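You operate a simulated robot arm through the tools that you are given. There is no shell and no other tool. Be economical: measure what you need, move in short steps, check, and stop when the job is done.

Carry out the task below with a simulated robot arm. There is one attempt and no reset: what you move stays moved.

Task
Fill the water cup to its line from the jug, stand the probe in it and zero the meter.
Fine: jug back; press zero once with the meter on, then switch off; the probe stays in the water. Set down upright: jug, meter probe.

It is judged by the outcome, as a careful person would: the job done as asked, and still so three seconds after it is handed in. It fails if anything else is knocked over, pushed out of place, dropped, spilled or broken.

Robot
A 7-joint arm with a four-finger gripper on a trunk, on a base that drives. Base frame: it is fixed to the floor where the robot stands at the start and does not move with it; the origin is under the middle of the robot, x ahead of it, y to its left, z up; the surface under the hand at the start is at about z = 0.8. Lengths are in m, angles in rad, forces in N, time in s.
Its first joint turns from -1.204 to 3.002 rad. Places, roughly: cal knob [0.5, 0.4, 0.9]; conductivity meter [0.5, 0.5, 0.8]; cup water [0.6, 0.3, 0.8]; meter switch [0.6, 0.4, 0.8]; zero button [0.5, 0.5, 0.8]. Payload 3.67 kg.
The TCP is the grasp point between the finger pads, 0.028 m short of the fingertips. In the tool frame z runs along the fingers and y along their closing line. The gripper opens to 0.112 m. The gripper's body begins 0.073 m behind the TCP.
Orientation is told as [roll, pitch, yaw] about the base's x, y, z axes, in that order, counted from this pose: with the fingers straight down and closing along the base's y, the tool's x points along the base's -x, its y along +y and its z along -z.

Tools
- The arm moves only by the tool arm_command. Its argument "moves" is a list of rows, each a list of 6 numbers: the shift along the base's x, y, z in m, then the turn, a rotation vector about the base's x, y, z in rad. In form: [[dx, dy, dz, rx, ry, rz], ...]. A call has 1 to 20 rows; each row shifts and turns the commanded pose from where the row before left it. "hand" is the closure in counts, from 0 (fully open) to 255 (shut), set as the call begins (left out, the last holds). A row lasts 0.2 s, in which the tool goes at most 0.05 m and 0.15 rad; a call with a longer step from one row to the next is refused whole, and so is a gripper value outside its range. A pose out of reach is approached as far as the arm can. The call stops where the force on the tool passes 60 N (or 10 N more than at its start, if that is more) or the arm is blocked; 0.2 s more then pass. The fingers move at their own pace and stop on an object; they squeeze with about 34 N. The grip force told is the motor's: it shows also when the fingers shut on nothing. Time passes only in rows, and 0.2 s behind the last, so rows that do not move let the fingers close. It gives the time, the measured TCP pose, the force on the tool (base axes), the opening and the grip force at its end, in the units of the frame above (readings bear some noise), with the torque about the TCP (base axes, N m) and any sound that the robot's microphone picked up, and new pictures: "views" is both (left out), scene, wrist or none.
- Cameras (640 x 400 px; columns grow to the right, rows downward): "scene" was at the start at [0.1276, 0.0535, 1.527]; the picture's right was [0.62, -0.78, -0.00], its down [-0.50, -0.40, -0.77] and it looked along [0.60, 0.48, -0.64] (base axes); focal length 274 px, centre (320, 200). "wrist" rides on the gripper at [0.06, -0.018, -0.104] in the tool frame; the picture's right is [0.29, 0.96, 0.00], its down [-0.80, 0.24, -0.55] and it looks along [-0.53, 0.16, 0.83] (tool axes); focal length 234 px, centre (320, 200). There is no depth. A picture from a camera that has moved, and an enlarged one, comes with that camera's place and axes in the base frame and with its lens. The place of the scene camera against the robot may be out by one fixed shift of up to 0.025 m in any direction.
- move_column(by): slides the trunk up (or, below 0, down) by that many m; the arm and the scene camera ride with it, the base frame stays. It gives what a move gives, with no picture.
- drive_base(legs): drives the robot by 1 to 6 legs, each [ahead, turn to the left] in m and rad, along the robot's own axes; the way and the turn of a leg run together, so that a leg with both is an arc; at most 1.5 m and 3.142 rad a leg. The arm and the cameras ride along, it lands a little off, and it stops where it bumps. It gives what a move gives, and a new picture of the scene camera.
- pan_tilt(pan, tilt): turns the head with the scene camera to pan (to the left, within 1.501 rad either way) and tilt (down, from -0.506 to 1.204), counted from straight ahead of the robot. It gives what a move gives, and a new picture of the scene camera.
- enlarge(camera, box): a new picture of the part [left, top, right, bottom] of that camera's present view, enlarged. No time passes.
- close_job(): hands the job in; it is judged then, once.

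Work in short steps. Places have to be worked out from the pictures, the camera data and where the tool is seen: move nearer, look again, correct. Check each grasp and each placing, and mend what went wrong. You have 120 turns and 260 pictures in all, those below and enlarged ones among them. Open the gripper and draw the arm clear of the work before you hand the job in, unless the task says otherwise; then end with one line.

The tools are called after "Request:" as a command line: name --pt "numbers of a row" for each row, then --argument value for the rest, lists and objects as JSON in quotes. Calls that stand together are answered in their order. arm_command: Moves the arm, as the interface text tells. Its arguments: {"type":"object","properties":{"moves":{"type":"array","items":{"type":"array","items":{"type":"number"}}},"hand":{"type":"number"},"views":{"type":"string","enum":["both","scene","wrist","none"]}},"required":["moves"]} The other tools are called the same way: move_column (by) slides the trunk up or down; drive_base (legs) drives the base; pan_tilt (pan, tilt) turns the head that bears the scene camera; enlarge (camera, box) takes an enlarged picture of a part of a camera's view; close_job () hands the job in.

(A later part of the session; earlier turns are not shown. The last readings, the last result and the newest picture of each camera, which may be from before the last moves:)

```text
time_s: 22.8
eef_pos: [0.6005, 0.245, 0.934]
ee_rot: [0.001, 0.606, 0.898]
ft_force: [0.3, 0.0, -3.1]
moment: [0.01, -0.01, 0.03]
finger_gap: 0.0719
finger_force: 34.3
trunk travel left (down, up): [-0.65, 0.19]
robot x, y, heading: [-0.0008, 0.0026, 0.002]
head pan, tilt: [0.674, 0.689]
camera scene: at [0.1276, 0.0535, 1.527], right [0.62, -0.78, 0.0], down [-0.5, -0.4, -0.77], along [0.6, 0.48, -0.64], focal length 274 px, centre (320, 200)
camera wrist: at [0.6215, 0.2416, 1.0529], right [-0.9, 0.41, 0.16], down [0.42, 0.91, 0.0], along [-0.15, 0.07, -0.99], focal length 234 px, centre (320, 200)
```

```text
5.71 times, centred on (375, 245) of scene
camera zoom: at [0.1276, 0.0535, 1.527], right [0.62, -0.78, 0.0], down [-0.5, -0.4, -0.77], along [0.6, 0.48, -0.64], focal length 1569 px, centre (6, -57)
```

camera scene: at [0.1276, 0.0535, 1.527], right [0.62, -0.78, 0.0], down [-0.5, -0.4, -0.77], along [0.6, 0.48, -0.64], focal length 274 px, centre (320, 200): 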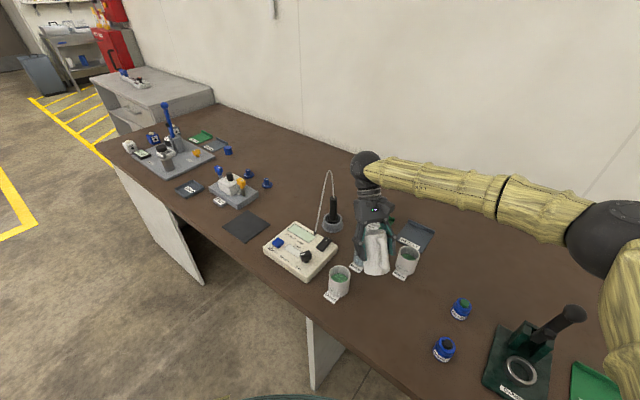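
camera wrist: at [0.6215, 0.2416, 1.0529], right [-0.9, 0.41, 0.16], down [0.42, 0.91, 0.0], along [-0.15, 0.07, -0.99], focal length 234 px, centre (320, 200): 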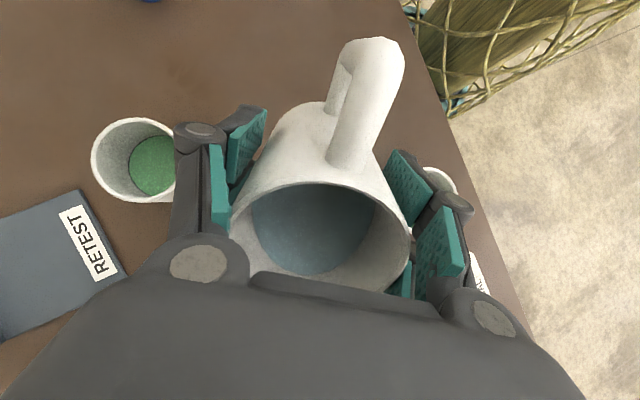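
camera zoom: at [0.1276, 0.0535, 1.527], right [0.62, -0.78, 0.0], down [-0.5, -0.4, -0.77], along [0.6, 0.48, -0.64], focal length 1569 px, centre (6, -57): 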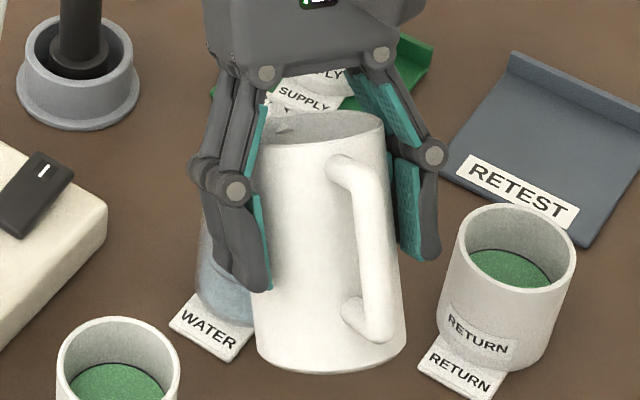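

Tilting on to about 54° here, lowering a little.

Request:
arm_command --pt "0 0 -0.007 -0.0705 0.056 0" --pt "0 0 -0.007 -0.0705 0.056 0" --pt "0 0 -0.006 -0.0705 0.056 0" --pt "0 0 0 -0.047 0.0373 0" --pt "0 0 0 0 0 0" --views "none"

Request:
enlarge --camera "scene" --box '[340, 210, 410, 280]'

Request:
enlarge --camera "wrist" --box '[220, 160, 420, 300]'

```text
time_s: 24.0
eef_pos: [0.6001, 0.2449, 0.9124]
ee_rot: [0.001, 0.934, 0.897]
ft_force: [-0.5, -0.4, -3.0]
moment: [0.06, -0.04, 0.0]
finger_gap: 0.0716
finger_force: 34.4
trunk travel left (down, up): [-0.65, 0.19]
robot x, y, heading: [0.0014, 0.0001, -0.001]
head pan, tilt: [0.674, 0.689]
```

```text
5.71 times, centred on (375, 245) of scene
camera zoom: at [0.128, 0.0536, 1.5269], right [0.62, -0.78, 0.0], down [-0.5, -0.4, -0.77], along [0.6, 0.48, -0.64], focal length 1569 px, centre (6, -57)
```

zoom: 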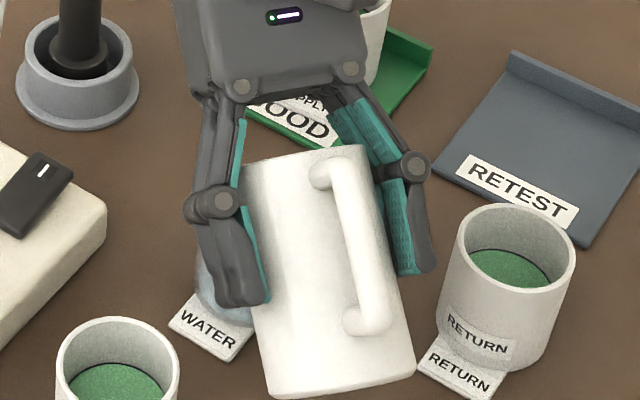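

```text
2.86 times, centred on (320, 230) of wrist
camera zoom: at [0.6455, 0.2713, 1.0228], right [-0.86, 0.46, 0.23], down [0.38, 0.87, -0.31], along [-0.35, -0.18, -0.92], focal length 669 px, centre (320, 114)
```

zoom: 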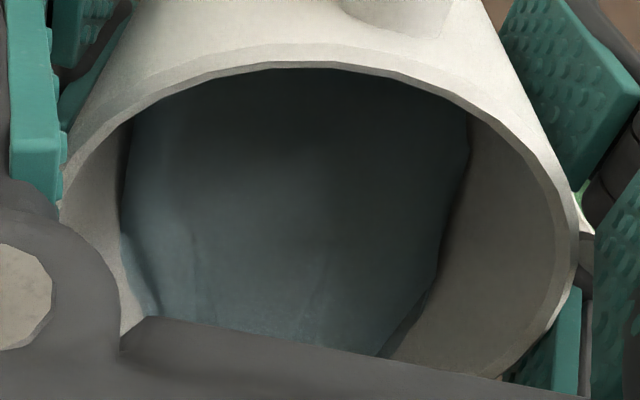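

No limit at this heading. I tilt to ~57° for a moment, then tip back and withdraw to inspect the cup.

Request:
arm_command --pt "0 0 0 -0.047 0.0373 0" --pt "0 0 0 0 0 0" --pt "0 0 0 0 0 0" --pt "0 0 0 0.1 -0.08 0" --pt "0 0 0 0.1 -0.08 0" --pt "0 0 0.005 0.1 -0.08 0" --pt "0 -0.008 0.012 0.06 -0.048 0" --pt "-0.005 -0.02 0.012 0 0 0" --pt "-0.005 -0.03 0.012 0 0 0" --pt "-0.005 -0.02 0 0 0 0" --pt "0 0 0 0 0 0" --views "none"

Request:
enlarge --camera "scene" --box '[350, 233, 380, 271]'

```text
time_s: 26.4
eef_pos: [0.5859, 0.1662, 0.9545]
ee_rot: [0.0, 0.535, 0.899]
ft_force: [-0.1, 0.1, -3.4]
moment: [0.01, 0.01, 0.02]
finger_gap: 0.0717
finger_force: 34.1
trunk travel left (down, up): [-0.65, 0.19]
robot x, y, heading: [-0.0004, -0.0023, -0.0]
head pan, tilt: [0.674, 0.689]
```

```text
10.53 times, centred on (365, 252) of scene
camera zoom: at [0.1278, 0.0539, 1.5269], right [0.62, -0.78, 0.0], down [-0.5, -0.4, -0.77], along [0.6, 0.48, -0.64], focal length 2890 px, centre (-154, -347)
```

zoom: 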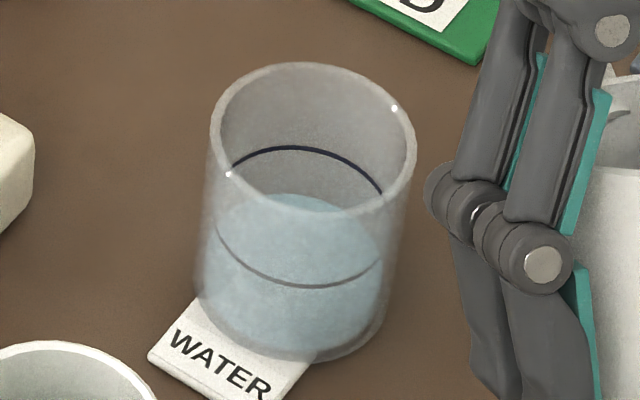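

Level now about 17 mm below the line. Repeat, with a slightly greater tilt (~61°).

Request:
arm_command --pt "0.005 0.02 0 0 0 0" --pt "0.005 0.03 -0.012 0 0 0" --pt "0.005 0.02 -0.012 -0.03 0.024 0" --pt "0 0.008 -0.012 -0.09 0.0715 0" --pt "0 0 -0.005 -0.1 0.0795 0" --pt "0 0 0 -0.1 0.0795 0" --pt "0 0 0 -0.09 0.0715 0" --pt "0 0 0 0 0 0" --pt "0 0 0 0 0 0" --pt "0 0 0 0.1 -0.0795 0" --pt "0 0 0 0.1 -0.0795 0" --pt "0 0 0.005 0.1 -0.0795 0" --pt "0 -0.008 0.012 0.09 -0.0715 0" --pt "-0.005 -0.02 0.012 0 0 0" --pt "-0.005 -0.03 0.012 0 0 0" --pt "-0.005 -0.02 0 0 0 0" --pt "0 0 0 0 0 0" --views "none"

Request:
enlarge --camera "scene" --box '[350, 233, 380, 271]'

```text
time_s: 30.0
eef_pos: [0.5782, 0.1548, 0.9529]
ee_rot: [-0.001, 0.561, 0.898]
ft_force: [0.7, 0.6, -3.2]
moment: [0.03, 0.0, -0.01]
finger_gap: 0.0716
finger_force: 33.9
out of reach, approached as far as the arm can: row 7
trunk travel left (down, up): [-0.65, 0.19]
robot x, y, heading: [0.0004, -0.0045, 0.002]
head pan, tilt: [0.674, 0.689]
```

```text
10.53 times, centred on (365, 252) of scene
camera zoom: at [0.1277, 0.0537, 1.527], right [0.62, -0.78, 0.0], down [-0.5, -0.4, -0.77], along [0.6, 0.48, -0.64], focal length 2890 px, centre (-154, -347)
```

zoom: 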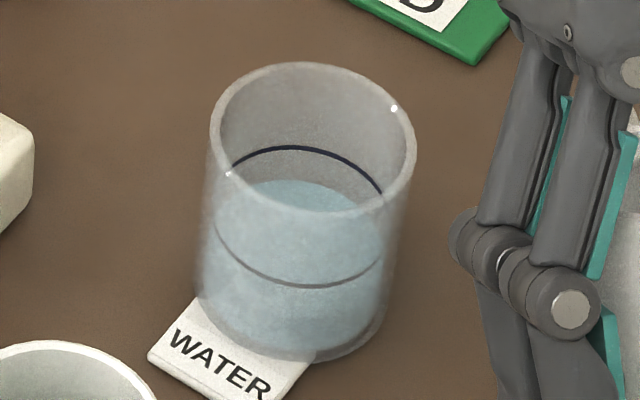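

Now about 12 mm below the line; the arm's limit is near 59° at this heading, so I pour again at 57° but hold longer.

Request:
arm_command --pt "0.008 0.025 0 0 0 0" --pt "0.008 0.036 -0.012 0 0 0" --pt "0.0065 0.025 -0.012 0 0 0" --pt "0 0.006 -0.012 -0.09 0.0715 0" --pt "0 0 -0.003 -0.1 0.0795 0" --pt "0 0 0 -0.1 0.0795 0" --pt "0 0 0 -0.05 0.04 0" --pt "0 0 0 0 0 0" --pt "0 0 0 0 0 0" --pt "0 0 0 0 0 0" --pt "0 0 0 0 0 0" --pt "0 0 0 0 0 0" --pt "0 0 0 0 0 0" --pt "0 0 0 0.1 -0.0795 0" --pt "0 0 0 0.1 -0.0795 0" --pt "0 0 0.007 0.1 -0.0795 0" --pt "-0.002 -0.018 0.012 0.04 -0.0315 0" --pt "-0.008 -0.03 0.012 0 0 0" --pt "-0.012 -0.045 0.012 0 0 0" --pt "0 0 0 0 0 0" --views "none"

Request:
enlarge --camera "scene" --box '[350, 233, 380, 271]'

```text
time_s: 34.2
eef_pos: [0.5796, 0.1552, 0.9562]
ee_rot: [0.0, 0.562, 0.899]
ft_force: [0.8, 0.0, -2.9]
moment: [0.0, -0.02, 0.02]
finger_gap: 0.0715
finger_force: 34.0
trunk travel left (down, up): [-0.65, 0.19]
robot x, y, heading: [-0.0005, -0.001, -0.002]
head pan, tilt: [0.674, 0.689]
```

```text
10.53 times, centred on (365, 252) of scene
camera zoom: at [0.128, 0.0558, 1.5268], right [0.62, -0.78, 0.0], down [-0.5, -0.4, -0.77], along [0.6, 0.48, -0.64], focal length 2890 px, centre (-154, -347)
```

zoom: 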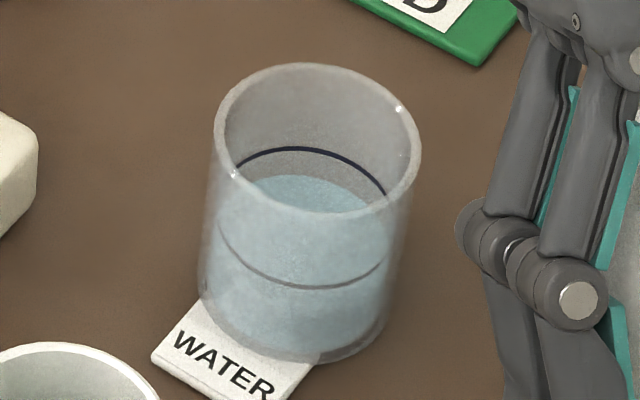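

Level is ~10 mm below the line and 57° no longer yields much. I turn the heading to 0.7 rad and pour at ~62°, a little higher to clear the 12.9 mS cup, with a short hold.

Request:
arm_command --pt "0 0 0 0 0 -0.1" --pt "0 0 0 0 0 -0.1" --pt "0.0045 0.03 0 0 0 0" --pt "0.005 0.04 -0.012 0 0 0" --pt "0.005 0.03 -0.012 0 0 0" --pt "0 0 0 -0.0773 0.0918 0" --pt "0 0 0 -0.0773 0.0918 0" --pt "0 0 0 -0.0773 0.0918 0" --pt "0 0 0 -0.0644 0.0765 0" --pt "0 0 0 -0.0374 0.0444 0" --pt "0 0 0 0 0 0" --pt "0 0 0 0 0 0" --views "none"

Request:
arm_command --pt "0 0 0 0.0773 -0.0918 0" --pt "0 0 0 0.0773 -0.0918 0" --pt "0 0 0 0.0773 -0.0918 0" --pt "0 0 0 0.0644 -0.0765 0" --pt "0 0 0 0.0374 -0.0444 0" --pt "-0.005 -0.03 0.012 0 0 0" --pt "-0.005 -0.04 0.012 0 0 0" --pt "-0.005 -0.03 0 0 0 0" --pt "0 0 0 0 0 0" --views "none"

Request:
enlarge --camera "scene" --box '[350, 233, 380, 271]'

```text
time_s: 36.8
eef_pos: [0.5891, 0.2496, 0.9333]
ee_rot: [0.0, 1.075, 0.697]
ft_force: [-0.2, -0.2, -3.0]
moment: [0.07, -0.04, 0.02]
finger_gap: 0.0715
finger_force: 33.7
out of reach, approached as far as the arm can: row 10
trunk travel left (down, up): [-0.65, 0.19]
robot x, y, heading: [0.0025, 0.0011, 0.002]
head pan, tilt: [0.674, 0.689]
```

```text
time_s: 38.8
eef_pos: [0.5749, 0.1497, 0.9576]
ee_rot: [0.0, 0.563, 0.699]
ft_force: [-0.5, 0.1, -2.8]
moment: [-0.01, -0.05, 0.03]
finger_gap: 0.0714
finger_force: 34.2
trunk travel left (down, up): [-0.65, 0.19]
robot x, y, heading: [-0.0011, -0.0029, 0.0]
head pan, tilt: [0.674, 0.689]
```

```text
10.53 times, centred on (365, 252) of scene
camera zoom: at [0.1277, 0.0543, 1.5269], right [0.62, -0.78, 0.0], down [-0.5, -0.4, -0.77], along [0.6, 0.48, -0.64], focal length 2890 px, centre (-154, -347)
```

zoom: 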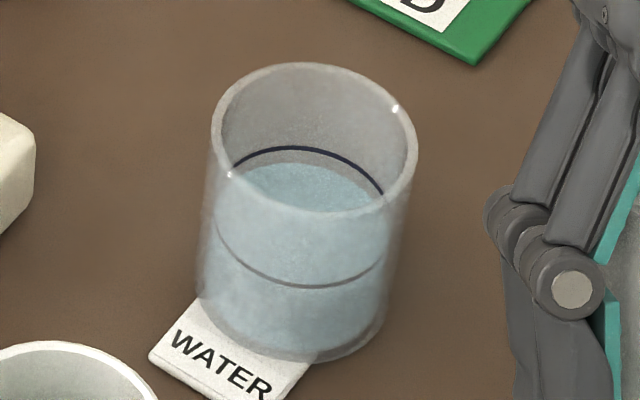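

~5.5 mm left. Same pour again with a longer hold.

Request:
arm_command --pt "0.005 0.03 0 0 0 0" --pt "0.005 0.04 -0.012 0 0 0" --pt "0.005 0.031 -0.013 0 0 0" --pt "0 0 0 -0.0773 0.0918 0" --pt "0 0 0 -0.0773 0.0918 0" --pt "0 0 0 -0.0773 0.0918 0" --pt "0 0 0 -0.0644 0.0765 0" --pt "0 0 0 -0.029 0.0344 0" --pt "0 0 0 0 0 0" --pt "0 0 0 0 0 0" --pt "0 0 0 0 0 0" --pt "0 0 0 0 0 0" --views "none"

Request:
arm_command --pt "0 0 0 0.0773 -0.0918 0" --pt "0 0 0 0.0773 -0.0918 0" --pt "0 0 0 0.0773 -0.0918 0" --pt "0 0 0 0.0644 -0.0765 0" --pt "0 0 0 0.029 -0.0344 0" --pt "-0.005 -0.03 0.012 0 0 0" --pt "-0.005 -0.04 0.012 0 0 0" --pt "-0.005 -0.03 0 0 0 0" --pt "0 0 0 0 0 0" --views "none"

Request:
enlarge --camera "scene" --box '[350, 233, 380, 271]'

```text
time_s: 41.4
eef_pos: [0.5897, 0.2518, 0.9322]
ee_rot: [-0.001, 1.067, 0.699]
ft_force: [0.0, 0.6, -2.4]
moment: [0.05, -0.08, 0.03]
finger_gap: 0.0717
finger_force: 33.8
trunk travel left (down, up): [-0.65, 0.19]
robot x, y, heading: [0.0037, 0.0019, 0.002]
head pan, tilt: [0.674, 0.689]
```

```text
time_s: 43.4
eef_pos: [0.5735, 0.1544, 0.9554]
ee_rot: [0.001, 0.56, 0.698]
ft_force: [0.4, 1.1, -3.3]
moment: [0.02, -0.05, 0.05]
finger_gap: 0.0714
finger_force: 33.9
trunk travel left (down, up): [-0.65, 0.19]
robot x, y, heading: [0.0011, -0.0015, -0.002]
head pan, tilt: [0.674, 0.689]
```

```text
10.53 times, centred on (365, 252) of scene
camera zoom: at [0.1277, 0.0544, 1.5269], right [0.62, -0.78, 0.0], down [-0.5, -0.4, -0.77], along [0.6, 0.48, -0.64], focal length 2890 px, centre (-154, -347)
```

zoom: 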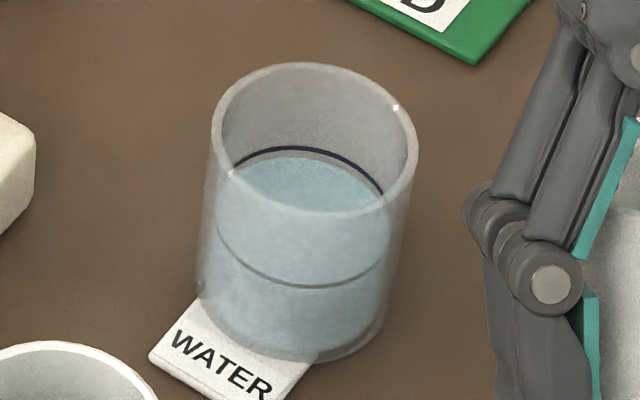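

~3 mm left. Turn heading to 0.62 and pour at ~63° briefly.

Request:
arm_command --pt "0 0 0 0 0 -0.078" --pt "0.0055 0.03 0 0 0 0" --pt "0.0055 0.04 -0.012 0 0 0" --pt "0.0055 0.0315 -0.011 0 0 0" --pt "0 0 0 -0.0697 0.0977 0" --pt "0 0 0 -0.0697 0.0977 0" --pt "0 0 0 -0.0697 0.0977 0" --pt "0 0 0 -0.0697 0.0977 0" --pt "0 0 0 -0.0349 0.0488 0" --pt "0 0 0 0 0 0" --pt "0 0 0 0 0 0" --views "none"

Request:
arm_command --pt "0 0 0 0.0697 -0.0977 0" --pt "0 0 0 0.0697 -0.0977 0" --pt "0 0 0 0.0697 -0.0977 0" --pt "0 0 0 0.0697 -0.0977 0" --pt "0 0 0 0.0349 -0.0488 0" --pt "-0.005 -0.03 0.012 0 0 0" --pt "-0.005 -0.04 0.012 0 0 0" --pt "-0.005 -0.03 0 0 0 0" --pt "0 0 0 0 0 0" --views "none"

Request:
enlarge --camera "scene" --box '[350, 233, 380, 271]'

```text
time_s: 45.8
eef_pos: [0.5907, 0.2531, 0.9338]
ee_rot: [0.002, 1.098, 0.623]
ft_force: [0.3, -0.1, -3.4]
moment: [0.01, -0.07, 0.02]
finger_gap: 0.0716
finger_force: 34.3
trunk travel left (down, up): [-0.65, 0.19]
robot x, y, heading: [-0.0029, 0.0005, -0.002]
head pan, tilt: [0.674, 0.689]
```

```text
time_s: 47.8
eef_pos: [0.5763, 0.1512, 0.9571]
ee_rot: [-0.001, 0.561, 0.62]
ft_force: [0.2, -0.2, -1.4]
moment: [0.04, -0.01, 0.0]
finger_gap: 0.0713
finger_force: 34.6
trunk travel left (down, up): [-0.65, 0.19]
robot x, y, heading: [-0.0015, -0.0004, -0.002]
head pan, tilt: [0.674, 0.689]
```

```text
10.53 times, centred on (365, 252) of scene
camera zoom: at [0.1277, 0.0544, 1.5269], right [0.62, -0.78, 0.0], down [-0.5, -0.4, -0.77], along [0.6, 0.48, -0.64], focal length 2890 px, centre (-154, -347)
```

zoom: 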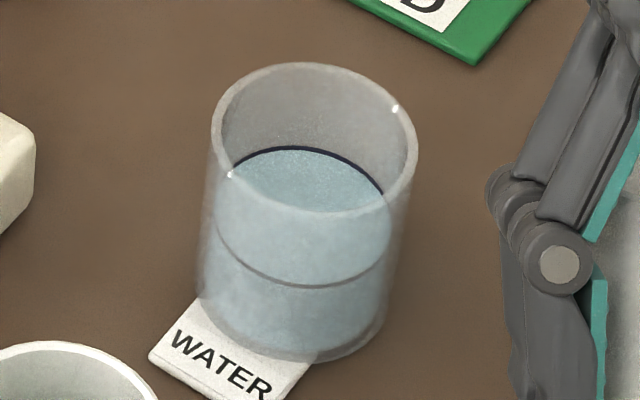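

The water looks right at the line; I zoom in to confirm.

Request:
enlarge --camera "scene" --box '[355, 238, 377, 254]'

```text
16.00 times, centred on (366, 246) of scene
camera zoom: at [0.1277, 0.0544, 1.5269], right [0.62, -0.78, 0.0], down [-0.5, -0.4, -0.77], along [0.6, 0.48, -0.64], focal length 4393 px, centre (-416, -536)
```

zoom: 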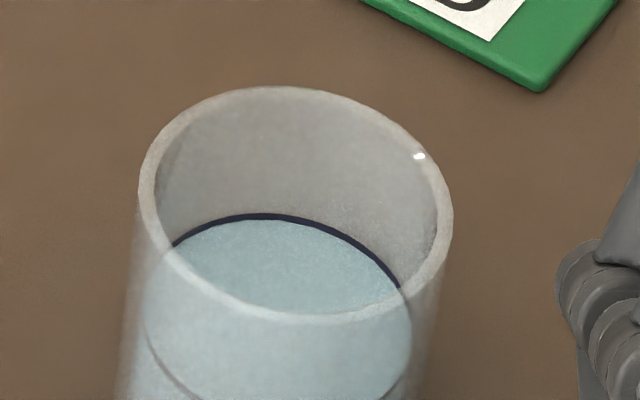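

Exactly on the line. Now I right the jug, restore its yaw, and move above its original spot.

Request:
arm_command --pt "0 0 0.01 0.0651 -0.0912 0" --pt "0 0 0.01 0.0651 -0.0912 0" --pt "0 0 0.01 0.0651 -0.0912 0" --pt "0 0 0 0.0651 -0.0912 0" --pt "0 0 0 0.0651 -0.0912 0" --pt "-0.006 0 0 0 0 0.1356" --pt "-0.006 0 0 0 0 0.1356" --pt "-0.006 0 0 0 0 0.1356" --pt "-0.006 0 0 0 0 0.1356" --pt "-0.006 0 0 0 0 0.1356" --pt "-0.006 0 0 0 0 0.1356" --pt "0 0 0 0 0 0.1356" --pt "0 0 0 0 0 0"

```text
time_s: 50.6
eef_pos: [0.5401, 0.1539, 0.9863]
ee_rot: [0.001, -0.001, 1.571]
ft_force: [-0.8, -0.9, -2.7]
moment: [-0.03, -0.05, -0.02]
finger_gap: 0.0714
finger_force: 33.8
trunk travel left (down, up): [-0.65, 0.19]
robot x, y, heading: [0.001, 0.0023, 0.002]
head pan, tilt: [0.674, 0.689]
camera scene: at [0.1277, 0.0534, 1.527], right [0.62, -0.78, 0.0], down [-0.5, -0.4, -0.77], along [0.6, 0.48, -0.64], focal length 274 px, centre (320, 200)
camera wrist: at [0.5581, 0.0931, 1.0905], right [-0.96, -0.29, 0.0], down [-0.24, 0.8, 0.55], along [-0.16, 0.53, -0.83], focal length 234 px, centre (320, 200)
```

scene: 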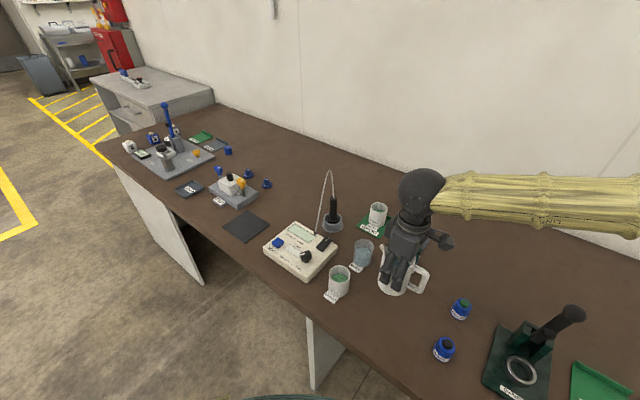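
wrist: 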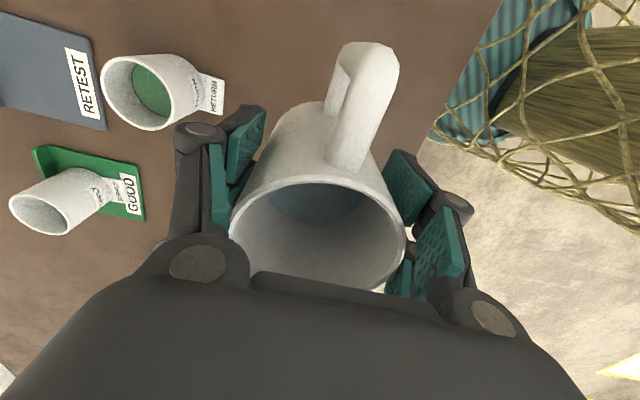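

The jug is upright in the gripper. I lower it to its spot, slowing near contact.

Request:
arm_command --pt "0 -0.003 -0.02 0 0 0" --pt "0 0 -0.03 0 0 0" --pt "0 0 -0.03 0 0 0" --pt "0 0 -0.018 0 0 0" --pt "0 0 -0.008 0 0 0" --pt "0 0 -0.004 0 0 0" --pt "0 0 0 0 0 0" --views "none"

Request:
enlarge --camera "scene" --box '[340, 230, 440, 330]'

```text
time_s: 52.2
eef_pos: [0.5396, 0.1492, 0.8774]
ee_rot: [0.0, 0.0, 1.569]
ft_force: [-0.5, -0.2, -2.9]
moment: [0.0, 0.01, 0.02]
finger_gap: 0.0718
finger_force: 33.9
trunk travel left (down, up): [-0.65, 0.19]
robot x, y, heading: [0.0022, -0.002, -0.004]
head pan, tilt: [0.674, 0.689]
```

```text
4.00 times, centred on (390, 280) of scene
camera zoom: at [0.1278, 0.0533, 1.527], right [0.62, -0.78, 0.0], down [-0.5, -0.4, -0.77], along [0.6, 0.48, -0.64], focal length 1098 px, centre (40, -120)
```

zoom: 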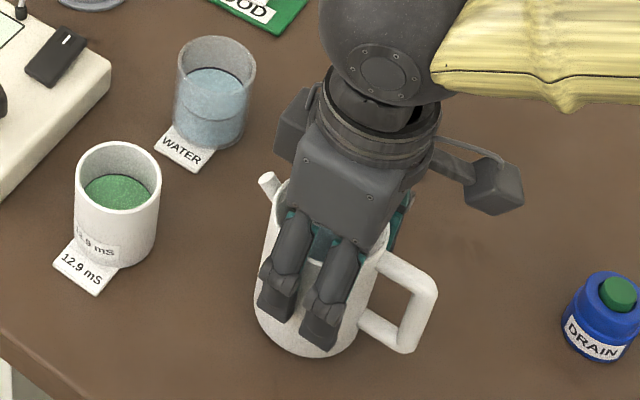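

No contact yet at z=0.877; I lower in 2 mm steps until the table takes the weight.

Request:
arm_command --pt "0 0 -0.003 0 0 0" --pt "0 0 -0.002 0 0 0" --pt "0 0 -0.002 0 0 0" --pt "0 0 -0.001 0 0 0" --pt "0 0 0 0 0 0" --views "none"

```text
time_s: 53.4
eef_pos: [0.5399, 0.1496, 0.8711]
ee_rot: [-0.003, -0.001, 1.568]
ft_force: [5.1, -4.1, 26.2]
moment: [0.2, -0.19, -0.04]
finger_gap: 0.0717
finger_force: 33.7
trunk travel left (down, up): [-0.65, 0.19]
robot x, y, heading: [-0.0031, 0.0017, -0.003]
head pan, tilt: [0.674, 0.689]
```

Contact with the table. I ease off 1 mm, open, then rise straight up.

Request:
arm_command --pt "0 0 0.0012 0 0 0" --pt "0 0 0 0 0 0" --views "none"

Request:
arm_command --pt "0 0 0 0 0 0" --pt "0 0 0 0 0 0" --pt "0 0 0 0 0 0" --hand 0 --views "none"

Request:
arm_command --pt "0 0 0.02 0 0 0" --pt "0 0 0.03 0 0 0" --pt "0 0 0.04 0 0 0" --pt "0 0 0.05 0 0 0" --pt "0 0 0.05 0 0 0" --pt "0 0 0 0 0 0"

Request:
enlarge --camera "scene" --box '[340, 230, 440, 330]'

```text
time_s: 54.0
eef_pos: [0.5409, 0.15, 0.8713]
ee_rot: [-0.002, -0.001, 1.569]
ft_force: [6.2, -2.5, 24.8]
moment: [0.29, -0.32, -0.09]
finger_gap: 0.0715
finger_force: 34.5
trunk travel left (down, up): [-0.65, 0.19]
robot x, y, heading: [0.0018, 0.0043, 0.003]
head pan, tilt: [0.674, 0.689]
```

```text
time_s: 54.8
eef_pos: [0.5407, 0.1496, 0.8712]
ee_rot: [0.0, 0.0, 1.568]
ft_force: [-0.5, 0.0, -0.1]
moment: [0.03, -0.01, 0.01]
finger_gap: 0.1118
finger_force: 0.0
trunk travel left (down, up): [-0.65, 0.19]
robot x, y, heading: [-0.0033, -0.0014, -0.001]
head pan, tilt: [0.674, 0.689]
```

```text
time_s: 56.2
eef_pos: [0.5419, 0.1486, 1.0614]
ee_rot: [-0.003, 0.001, 1.57]
ft_force: [0.8, -0.4, -0.4]
moment: [0.0, 0.01, 0.01]
finger_gap: 0.1119
finger_force: 0.0
trunk travel left (down, up): [-0.65, 0.19]
robot x, y, heading: [-0.0021, -0.0019, 0.003]
head pan, tilt: [0.674, 0.689]
camera scene: at [0.1283, 0.053, 1.5269], right [0.62, -0.78, 0.0], down [-0.5, -0.4, -0.77], along [0.6, 0.48, -0.64], focal length 274 px, centre (320, 200)
camera wrist: at [0.5599, 0.0882, 1.1661], right [-0.96, -0.29, 0.0], down [-0.24, 0.8, 0.55], along [-0.16, 0.53, -0.83], focal length 234 px, centre (320, 200)
```

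scene: 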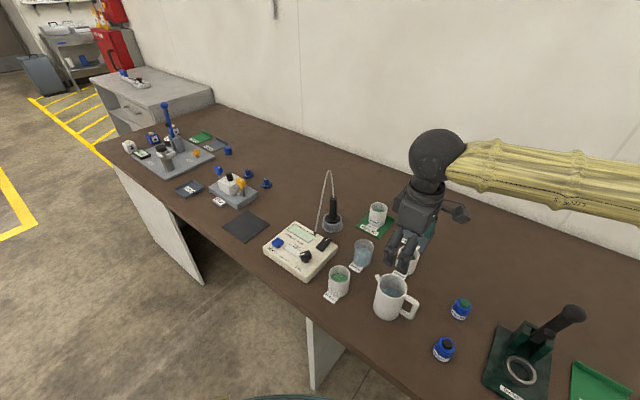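
wrist: 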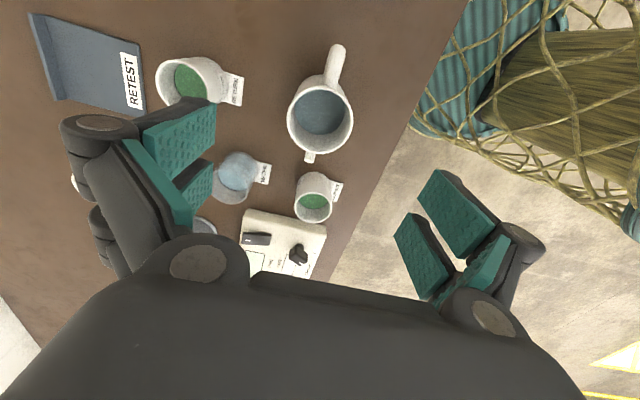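

```text
4.00 times, centred on (390, 280) of scene
camera zoom: at [0.1283, 0.053, 1.5269], right [0.62, -0.78, 0.0], down [-0.5, -0.4, -0.77], along [0.6, 0.48, -0.64], focal length 1098 px, centre (40, -120)
```

zoom: 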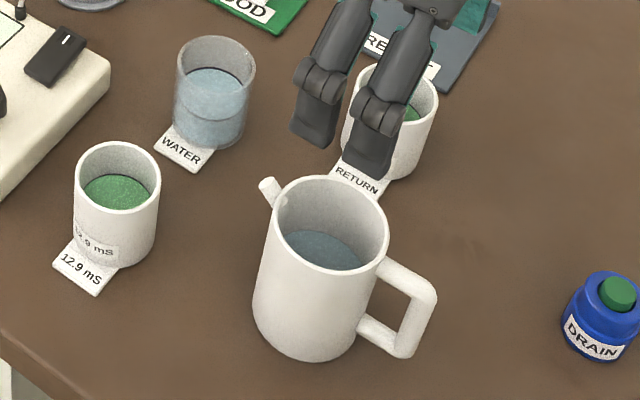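

The jug is back upright in its place. Now I inspect the probe and its holder.

Request:
enlarge --camera "scene" --box '[300, 160, 365, 240]'

Request:
enlarge --camera "scene" --box '[262, 215, 342, 280]'

```text
5.00 times, centred on (332, 200) of scene
camera zoom: at [0.1283, 0.053, 1.5269], right [0.62, -0.78, 0.0], down [-0.5, -0.4, -0.77], along [0.6, 0.48, -0.64], focal length 1373 px, centre (258, 200)
```

zoom: 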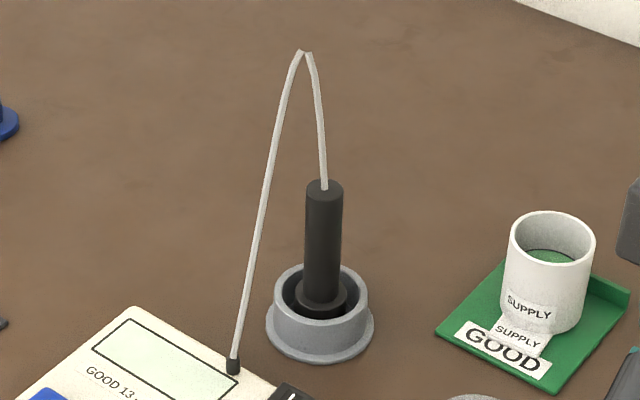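

```text
6.15 times, centred on (302, 248) of scene
camera zoom: at [0.1283, 0.053, 1.5269], right [0.62, -0.78, 0.0], down [-0.5, -0.4, -0.77], along [0.6, 0.48, -0.64], focal length 1690 px, centre (431, -92)
```

zoom: 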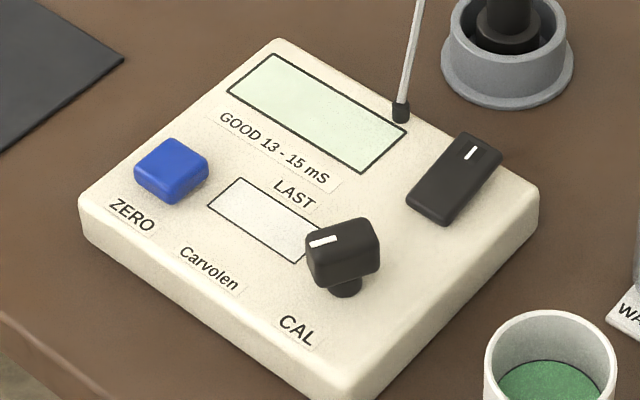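

The probe is a handle on a wide foot in a ring holder at about (0.70, 0.46), its cable looping up toward the meter. I'll approach from the −y side with the tool tilted 40° to stay clear of the cable.

Request:
arm_command --pt "0 0 0.02 0 0 -0.1" --pt "0 0 0.01 0 0 -0.135" --pt "0 0 0 0 0 -0.135" --pt "0.02 0.03 0 0 0 0" --pt "0.022 0.035 0 0 0 0" --pt "0.022 0.035 0 0 0 0" --pt "0.022 0.035 0 0 0 0" --pt "0.02 0.03 0 0 0 0" --pt "0 0 0 0.13 -0.0507 0" --pt "0 0 0 0.13 -0.0507 0" --pt "0 0 0 0.13 -0.0507 0" --pt "0 0 0 0.13 -0.0507 0" --pt "0 0 0 0.13 -0.0507 0" --pt "0 0 -0.03 0 0 0" --pt "0 0 0 0 0 0"

```text
time_s: 59.4
eef_pos: [0.6463, 0.3131, 1.0611]
ee_rot: [0.0, -0.697, 1.2]
ft_force: [-0.2, -0.7, -0.4]
moment: [0.01, 0.01, 0.0]
finger_gap: 0.112
finger_force: 0.0
trunk travel left (down, up): [-0.65, 0.19]
robot x, y, heading: [0.0003, 0.0014, -0.003]
head pan, tilt: [0.674, 0.689]
camera scene: at [0.1275, 0.0522, 1.527], right [0.62, -0.78, 0.0], down [-0.5, -0.4, -0.77], along [0.6, 0.48, -0.64], focal length 274 px, centre (320, 200)
camera wrist: at [0.6222, 0.201, 1.1022], right [-0.97, 0.14, -0.19], down [-0.13, 0.32, 0.94], along [0.19, 0.94, -0.3], focal length 234 px, centre (320, 200)
```

scene: 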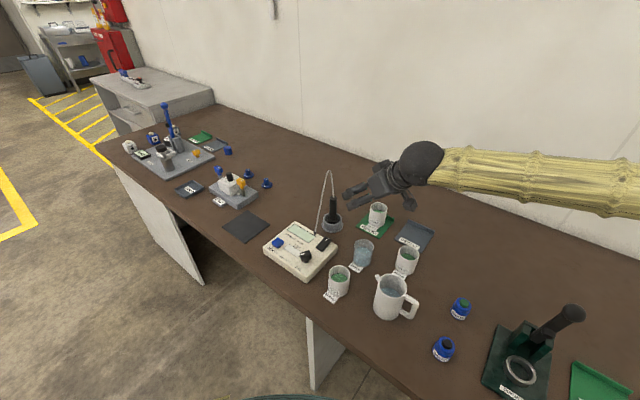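
wrist: 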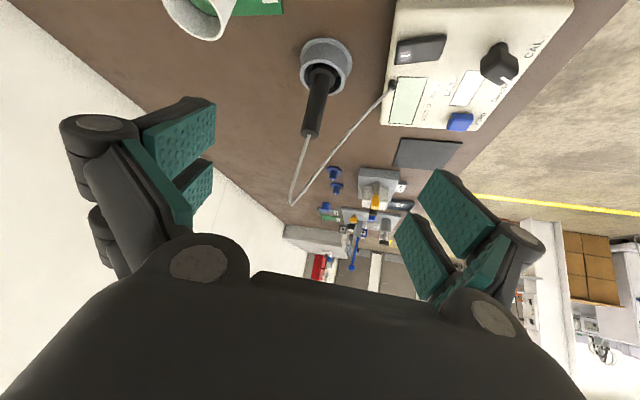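

Good view of the probe from the side. I enlarge to locate it.

Request:
enlarge --camera "wrist" --box '[270, 20, 430, 220]'

```text
2.00 times, centred on (350, 120) of wrist
camera zoom: at [0.6222, 0.201, 1.1022], right [-0.97, 0.14, -0.19], down [-0.13, 0.32, 0.94], along [0.19, 0.94, -0.3], focal length 468 px, centre (260, 360)
```

zoom: 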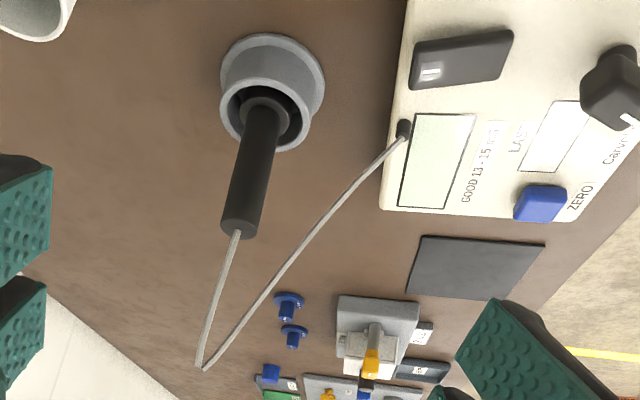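

Probe axis ≈ (0.704, 0.458), top z≈0.93. I narrow the gripper to ~55 mm and move to a stand-off 8 cm short of it.

Request:
arm_command --pt "0.004 0.01 -0.04 0 0 0" --pt "0.008 0.02 -0.04 0 0 0" --pt "0.008 0.02 -0.04 0 0 0" --pt "0.0087 0.02 -0.036 0 0 0" --pt "0 0 0 0 0 0" --hand 125

Request:
enlarge --camera "wrist" --box '[240, 40, 440, 240]'

```text
time_s: 60.6
eef_pos: [0.6766, 0.3843, 0.9043]
ee_rot: [0.0, -0.699, 1.199]
ft_force: [0.2, -0.4, -1.1]
moment: [-0.02, 0.01, 0.0]
finger_gap: 0.0573
finger_force: 0.1
trunk travel left (down, up): [-0.65, 0.19]
robot x, y, heading: [-0.0006, -0.0014, 0.002]
head pan, tilt: [0.674, 0.689]
camera scene: at [0.1277, 0.0516, 1.527], right [0.62, -0.78, 0.0], down [-0.5, -0.4, -0.77], along [0.6, 0.48, -0.64], focal length 274 px, centre (320, 200)
camera wrist: at [0.6528, 0.2715, 0.946], right [-0.97, 0.14, -0.19], down [-0.13, 0.32, 0.94], along [0.19, 0.94, -0.3], focal length 234 px, centre (320, 200)
```

scene: 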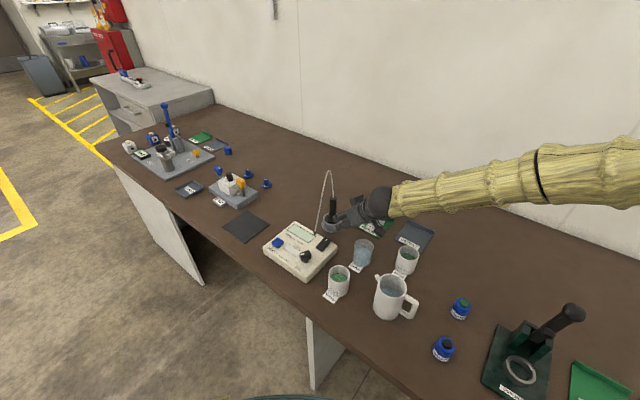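
wrist: 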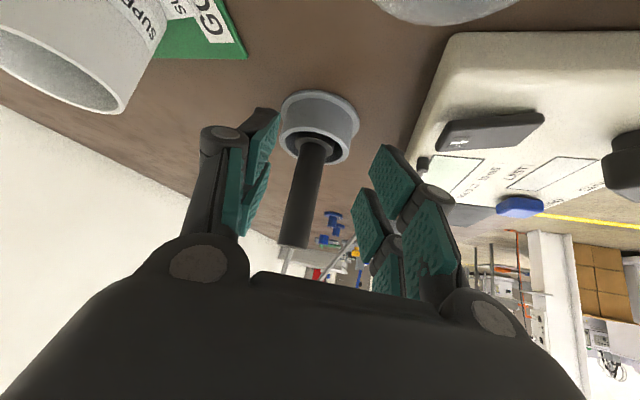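

```text
2.00 times, centred on (340, 140) of wrist
camera zoom: at [0.6528, 0.2715, 0.946], right [-0.97, 0.14, -0.19], down [-0.13, 0.32, 0.94], along [0.19, 0.94, -0.3], focal length 468 px, centre (280, 320)
```

zoom: 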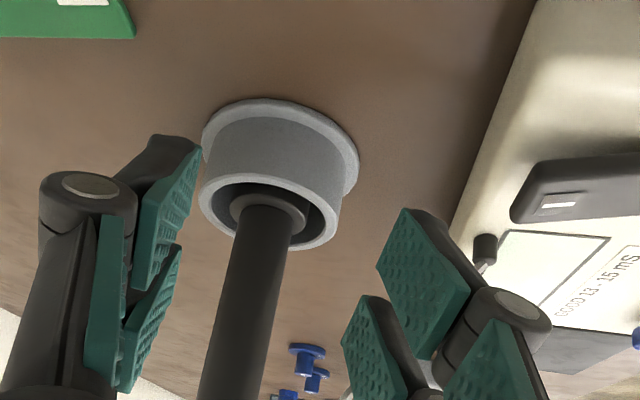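

The probe lines up with the fingers. I advance horizontally onto it, check, then close.

Request:
arm_command --pt "0.01 0.026 0 0 0 0" --pt "0.01 0.026 0 0 0 0" --pt "0.0085 0.0222 0 0 0 0" --pt "0 0 0 0 0 0" --views "wrist"

Request:
enlarge --camera "scene" --box '[290, 160, 400, 260]'

```text
time_s: 61.6
eef_pos: [0.7033, 0.4581, 0.9042]
ee_rot: [0.001, -0.699, 1.199]
ft_force: [0.9, 0.2, -0.3]
moment: [0.02, -0.01, -0.02]
finger_gap: 0.057
finger_force: 0.0
trunk travel left (down, up): [-0.65, 0.19]
robot x, y, heading: [0.0025, -0.0042, -0.002]
head pan, tilt: [0.674, 0.689]
camera wrist: at [0.68, 0.3463, 0.9452], right [-0.97, 0.14, -0.19], down [-0.13, 0.32, 0.94], along [0.19, 0.94, -0.3], focal length 234 px, centre (320, 200)
```

wrist: 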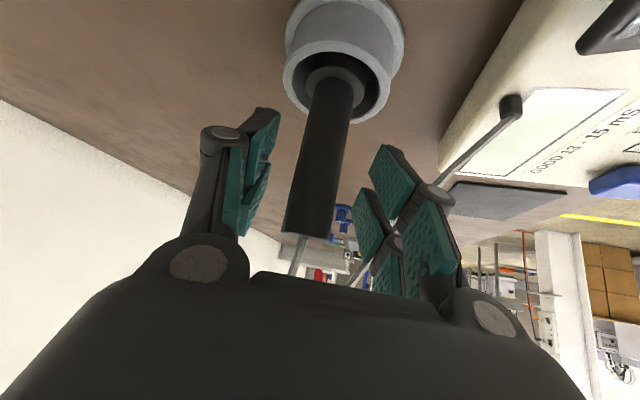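

```text
4.00 times, centred on (345, 210) of scene
camera zoom: at [0.1278, 0.0525, 1.527], right [0.62, -0.78, 0.0], down [-0.5, -0.4, -0.77], along [0.6, 0.48, -0.64], focal length 1098 px, centre (220, 160)
```

zoom: 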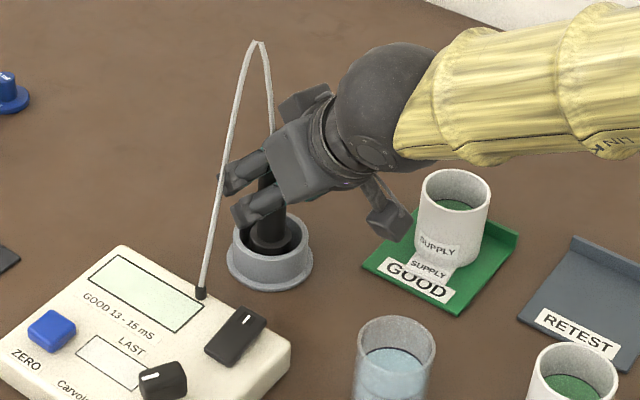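

The probe is between the pads. Closing.

Request:
arm_command --pt "0 0 0 0 0 0" --pt "0 0 0 0 0 0" --pt "0 0 0 0 0 0" --hand 255 --views "wrist"

```text
time_s: 62.4
eef_pos: [0.7024, 0.4591, 0.9036]
ee_rot: [0.001, -0.698, 1.199]
ft_force: [-0.7, 0.2, -0.4]
moment: [0.01, 0.01, 0.0]
finger_gap: 0.0249
finger_force: 34.0
trunk travel left (down, up): [-0.65, 0.19]
robot x, y, heading: [0.0019, -0.0025, 0.002]
head pan, tilt: [0.674, 0.689]
camera wrist: at [0.6798, 0.3468, 0.9448], right [-0.97, 0.14, -0.19], down [-0.13, 0.33, 0.94], along [0.19, 0.94, -0.3], focal length 234 px, centre (320, 200)
```

wrist: 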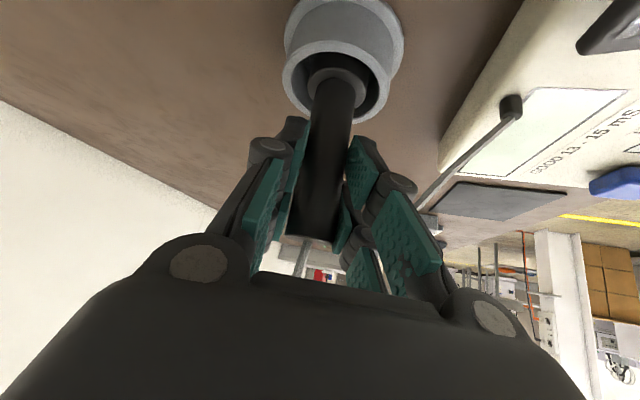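

Gripped (25 mm). I lift straight up 10 cm.

Request:
arm_command --pt "0 0 0.01 0 0 0" --pt "0 0 0.02 0 0 0" --pt "0 0 0.025 0 0 0" --pt "0 0 0.025 0 0 0" --pt "0 0 0.02 0 0 0" --pt "0 0 0 0 0 0"

Request:
enlarge --camera "scene" --box '[290, 130, 400, 260]'

```text
time_s: 63.8
eef_pos: [0.7029, 0.4599, 1.0053]
ee_rot: [-0.001, -0.696, 1.198]
ft_force: [-0.3, 0.2, -1.5]
moment: [0.01, -0.01, 0.03]
finger_gap: 0.0249
finger_force: 34.1
trunk travel left (down, up): [-0.65, 0.19]
robot x, y, heading: [0.0001, 0.0009, 0.002]
head pan, tilt: [0.674, 0.689]
camera scene: at [0.128, 0.0538, 1.5269], right [0.62, -0.78, 0.0], down [-0.5, -0.4, -0.77], along [0.6, 0.48, -0.64], focal length 274 px, centre (320, 200)
camera wrist: at [0.6798, 0.347, 1.046], right [-0.97, 0.14, -0.19], down [-0.13, 0.33, 0.94], along [0.19, 0.93, -0.3], focal length 234 px, centre (320, 200)
```

scene: 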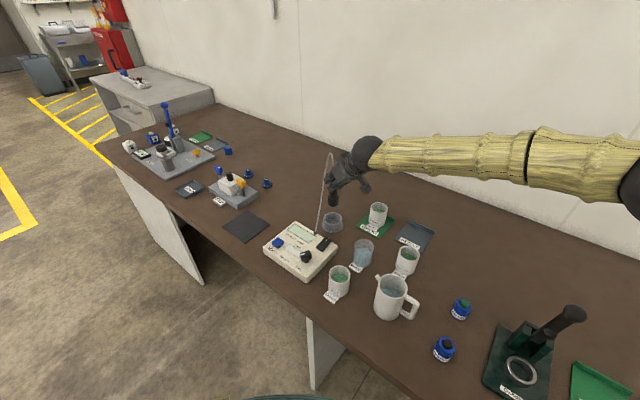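
wrist: 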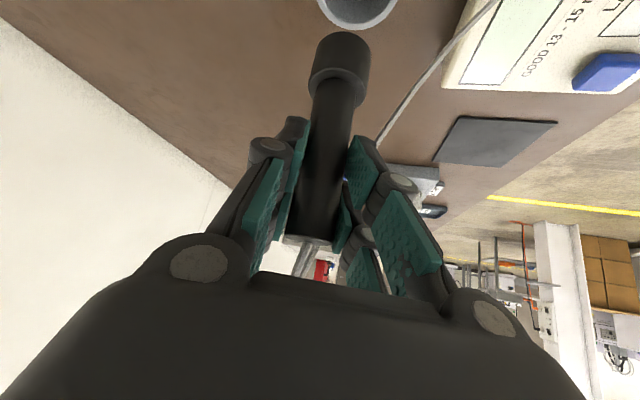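

```text
3.08 times, centred on (345, 195) of scene
camera zoom: at [0.128, 0.0538, 1.5269], right [0.62, -0.78, 0.0], down [-0.5, -0.4, -0.77], along [0.6, 0.48, -0.64], focal length 845 px, centre (243, 215)
```

zoom: 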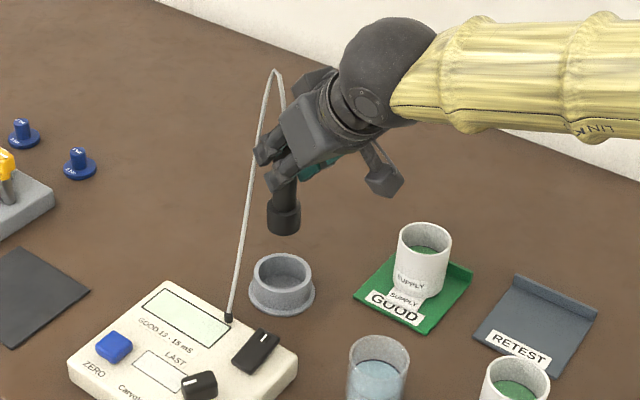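

The probe came out upright with its foot visible. I raise it a bit more and carry it over the water cup.

Request:
arm_command --pt "-0.006 -0.015 0.01 0 0 0" --pt "-0.012 -0.035 0.01 0 0 0" --pt "-0.014 -0.038 0 0 0 0" --pt "-0.014 -0.038 0 0 0 0" --pt "-0.01 -0.027 0 0 0 0" --pt "-0.006 -0.012 0 0 0 0" --pt "0 0 0 0 0 0"

Request:
enlarge --camera "scene" --box '[310, 180, 410, 290]'

Request:
enlarge --camera "wrist" --box '[240, 0, 440, 200]'

```text
time_s: 65.4
eef_pos: [0.6399, 0.2935, 1.0238]
ee_rot: [0.001, -0.699, 1.2]
ft_force: [0.5, 0.0, -0.6]
moment: [-0.03, 0.03, 0.0]
finger_gap: 0.0249
finger_force: 34.5
trunk travel left (down, up): [-0.65, 0.19]
robot x, y, heading: [-0.0001, 0.0017, -0.003]
head pan, tilt: [0.674, 0.689]
camera scene: at [0.128, 0.0534, 1.5269], right [0.62, -0.78, 0.0], down [-0.5, -0.4, -0.77], along [0.6, 0.48, -0.64], focal length 274 px, centre (320, 200)
camera wrist: at [0.6164, 0.1822, 1.0651], right [-0.97, 0.14, -0.19], down [-0.13, 0.32, 0.94], along [0.19, 0.94, -0.3], focal length 234 px, centre (320, 200)
```

scene: 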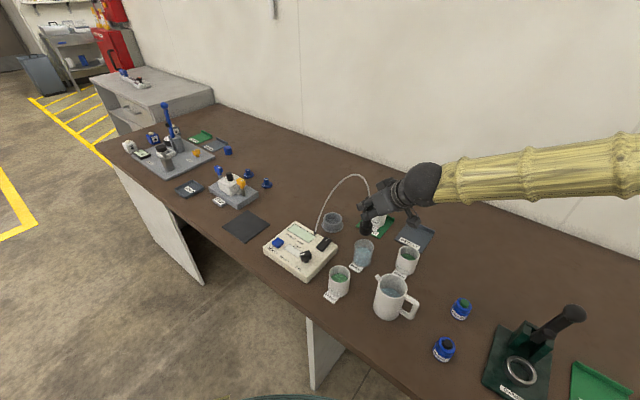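
wrist: 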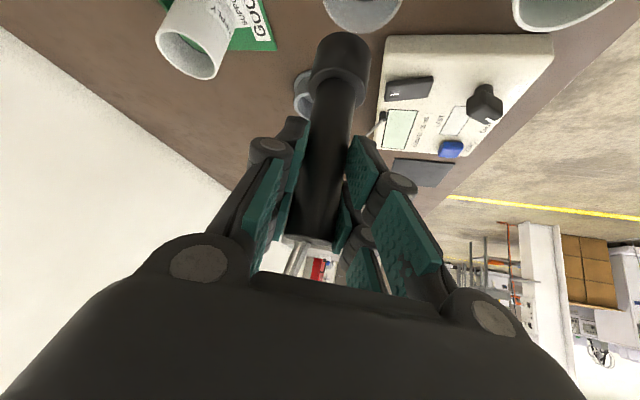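

```text
3.64 times, centred on (360, 235) of scene
camera zoom: at [0.128, 0.0534, 1.5269], right [0.62, -0.78, 0.0], down [-0.5, -0.4, -0.77], along [0.6, 0.48, -0.64], focal length 998 px, centre (174, 73)
```

zoom: 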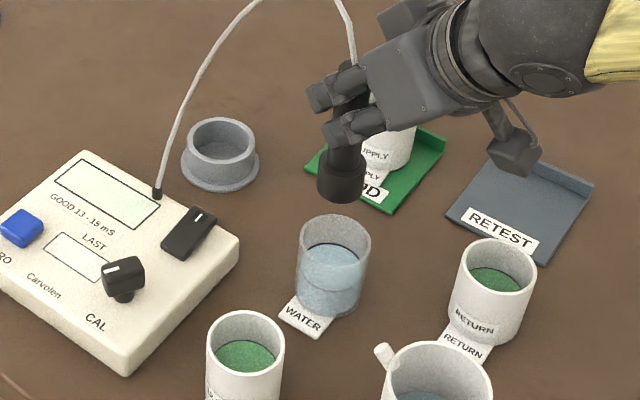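

```text
2.00 times, centred on (340, 100) of wrist
camera zoom: at [0.6164, 0.1822, 1.0651], right [-0.97, 0.14, -0.19], down [-0.13, 0.32, 0.94], along [0.19, 0.94, -0.3], focal length 468 px, centre (280, 400)
```

zoom: 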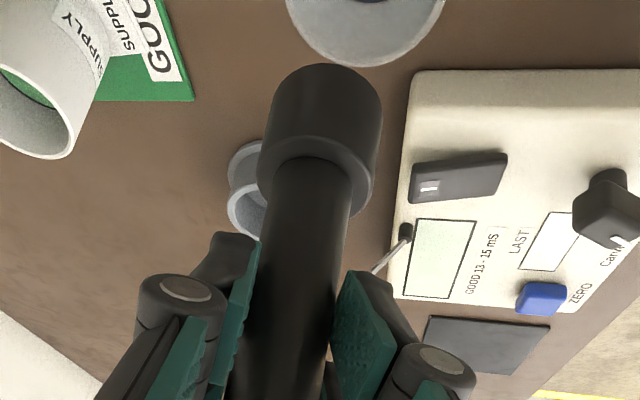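

The foot and cup must align within ~6 mm, so I zoom to compare the foot bottom with the cup mouth.

Request:
enlarge --camera "scene" --box '[350, 205, 385, 275]'

```text
5.71 times, centred on (368, 240) of scene
camera zoom: at [0.128, 0.0534, 1.5269], right [0.62, -0.78, 0.0], down [-0.5, -0.4, -0.77], along [0.6, 0.48, -0.64], focal length 1569 px, centre (49, -29)
```

zoom: 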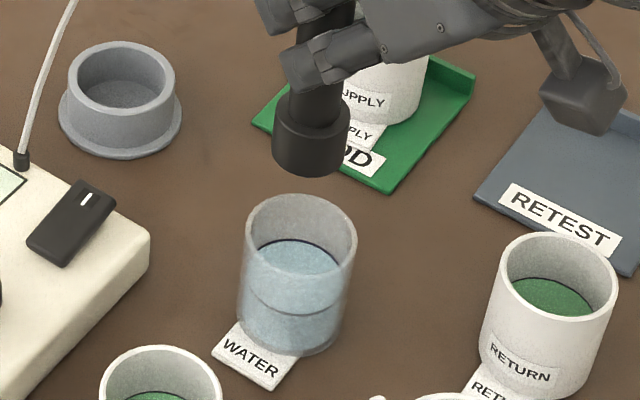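

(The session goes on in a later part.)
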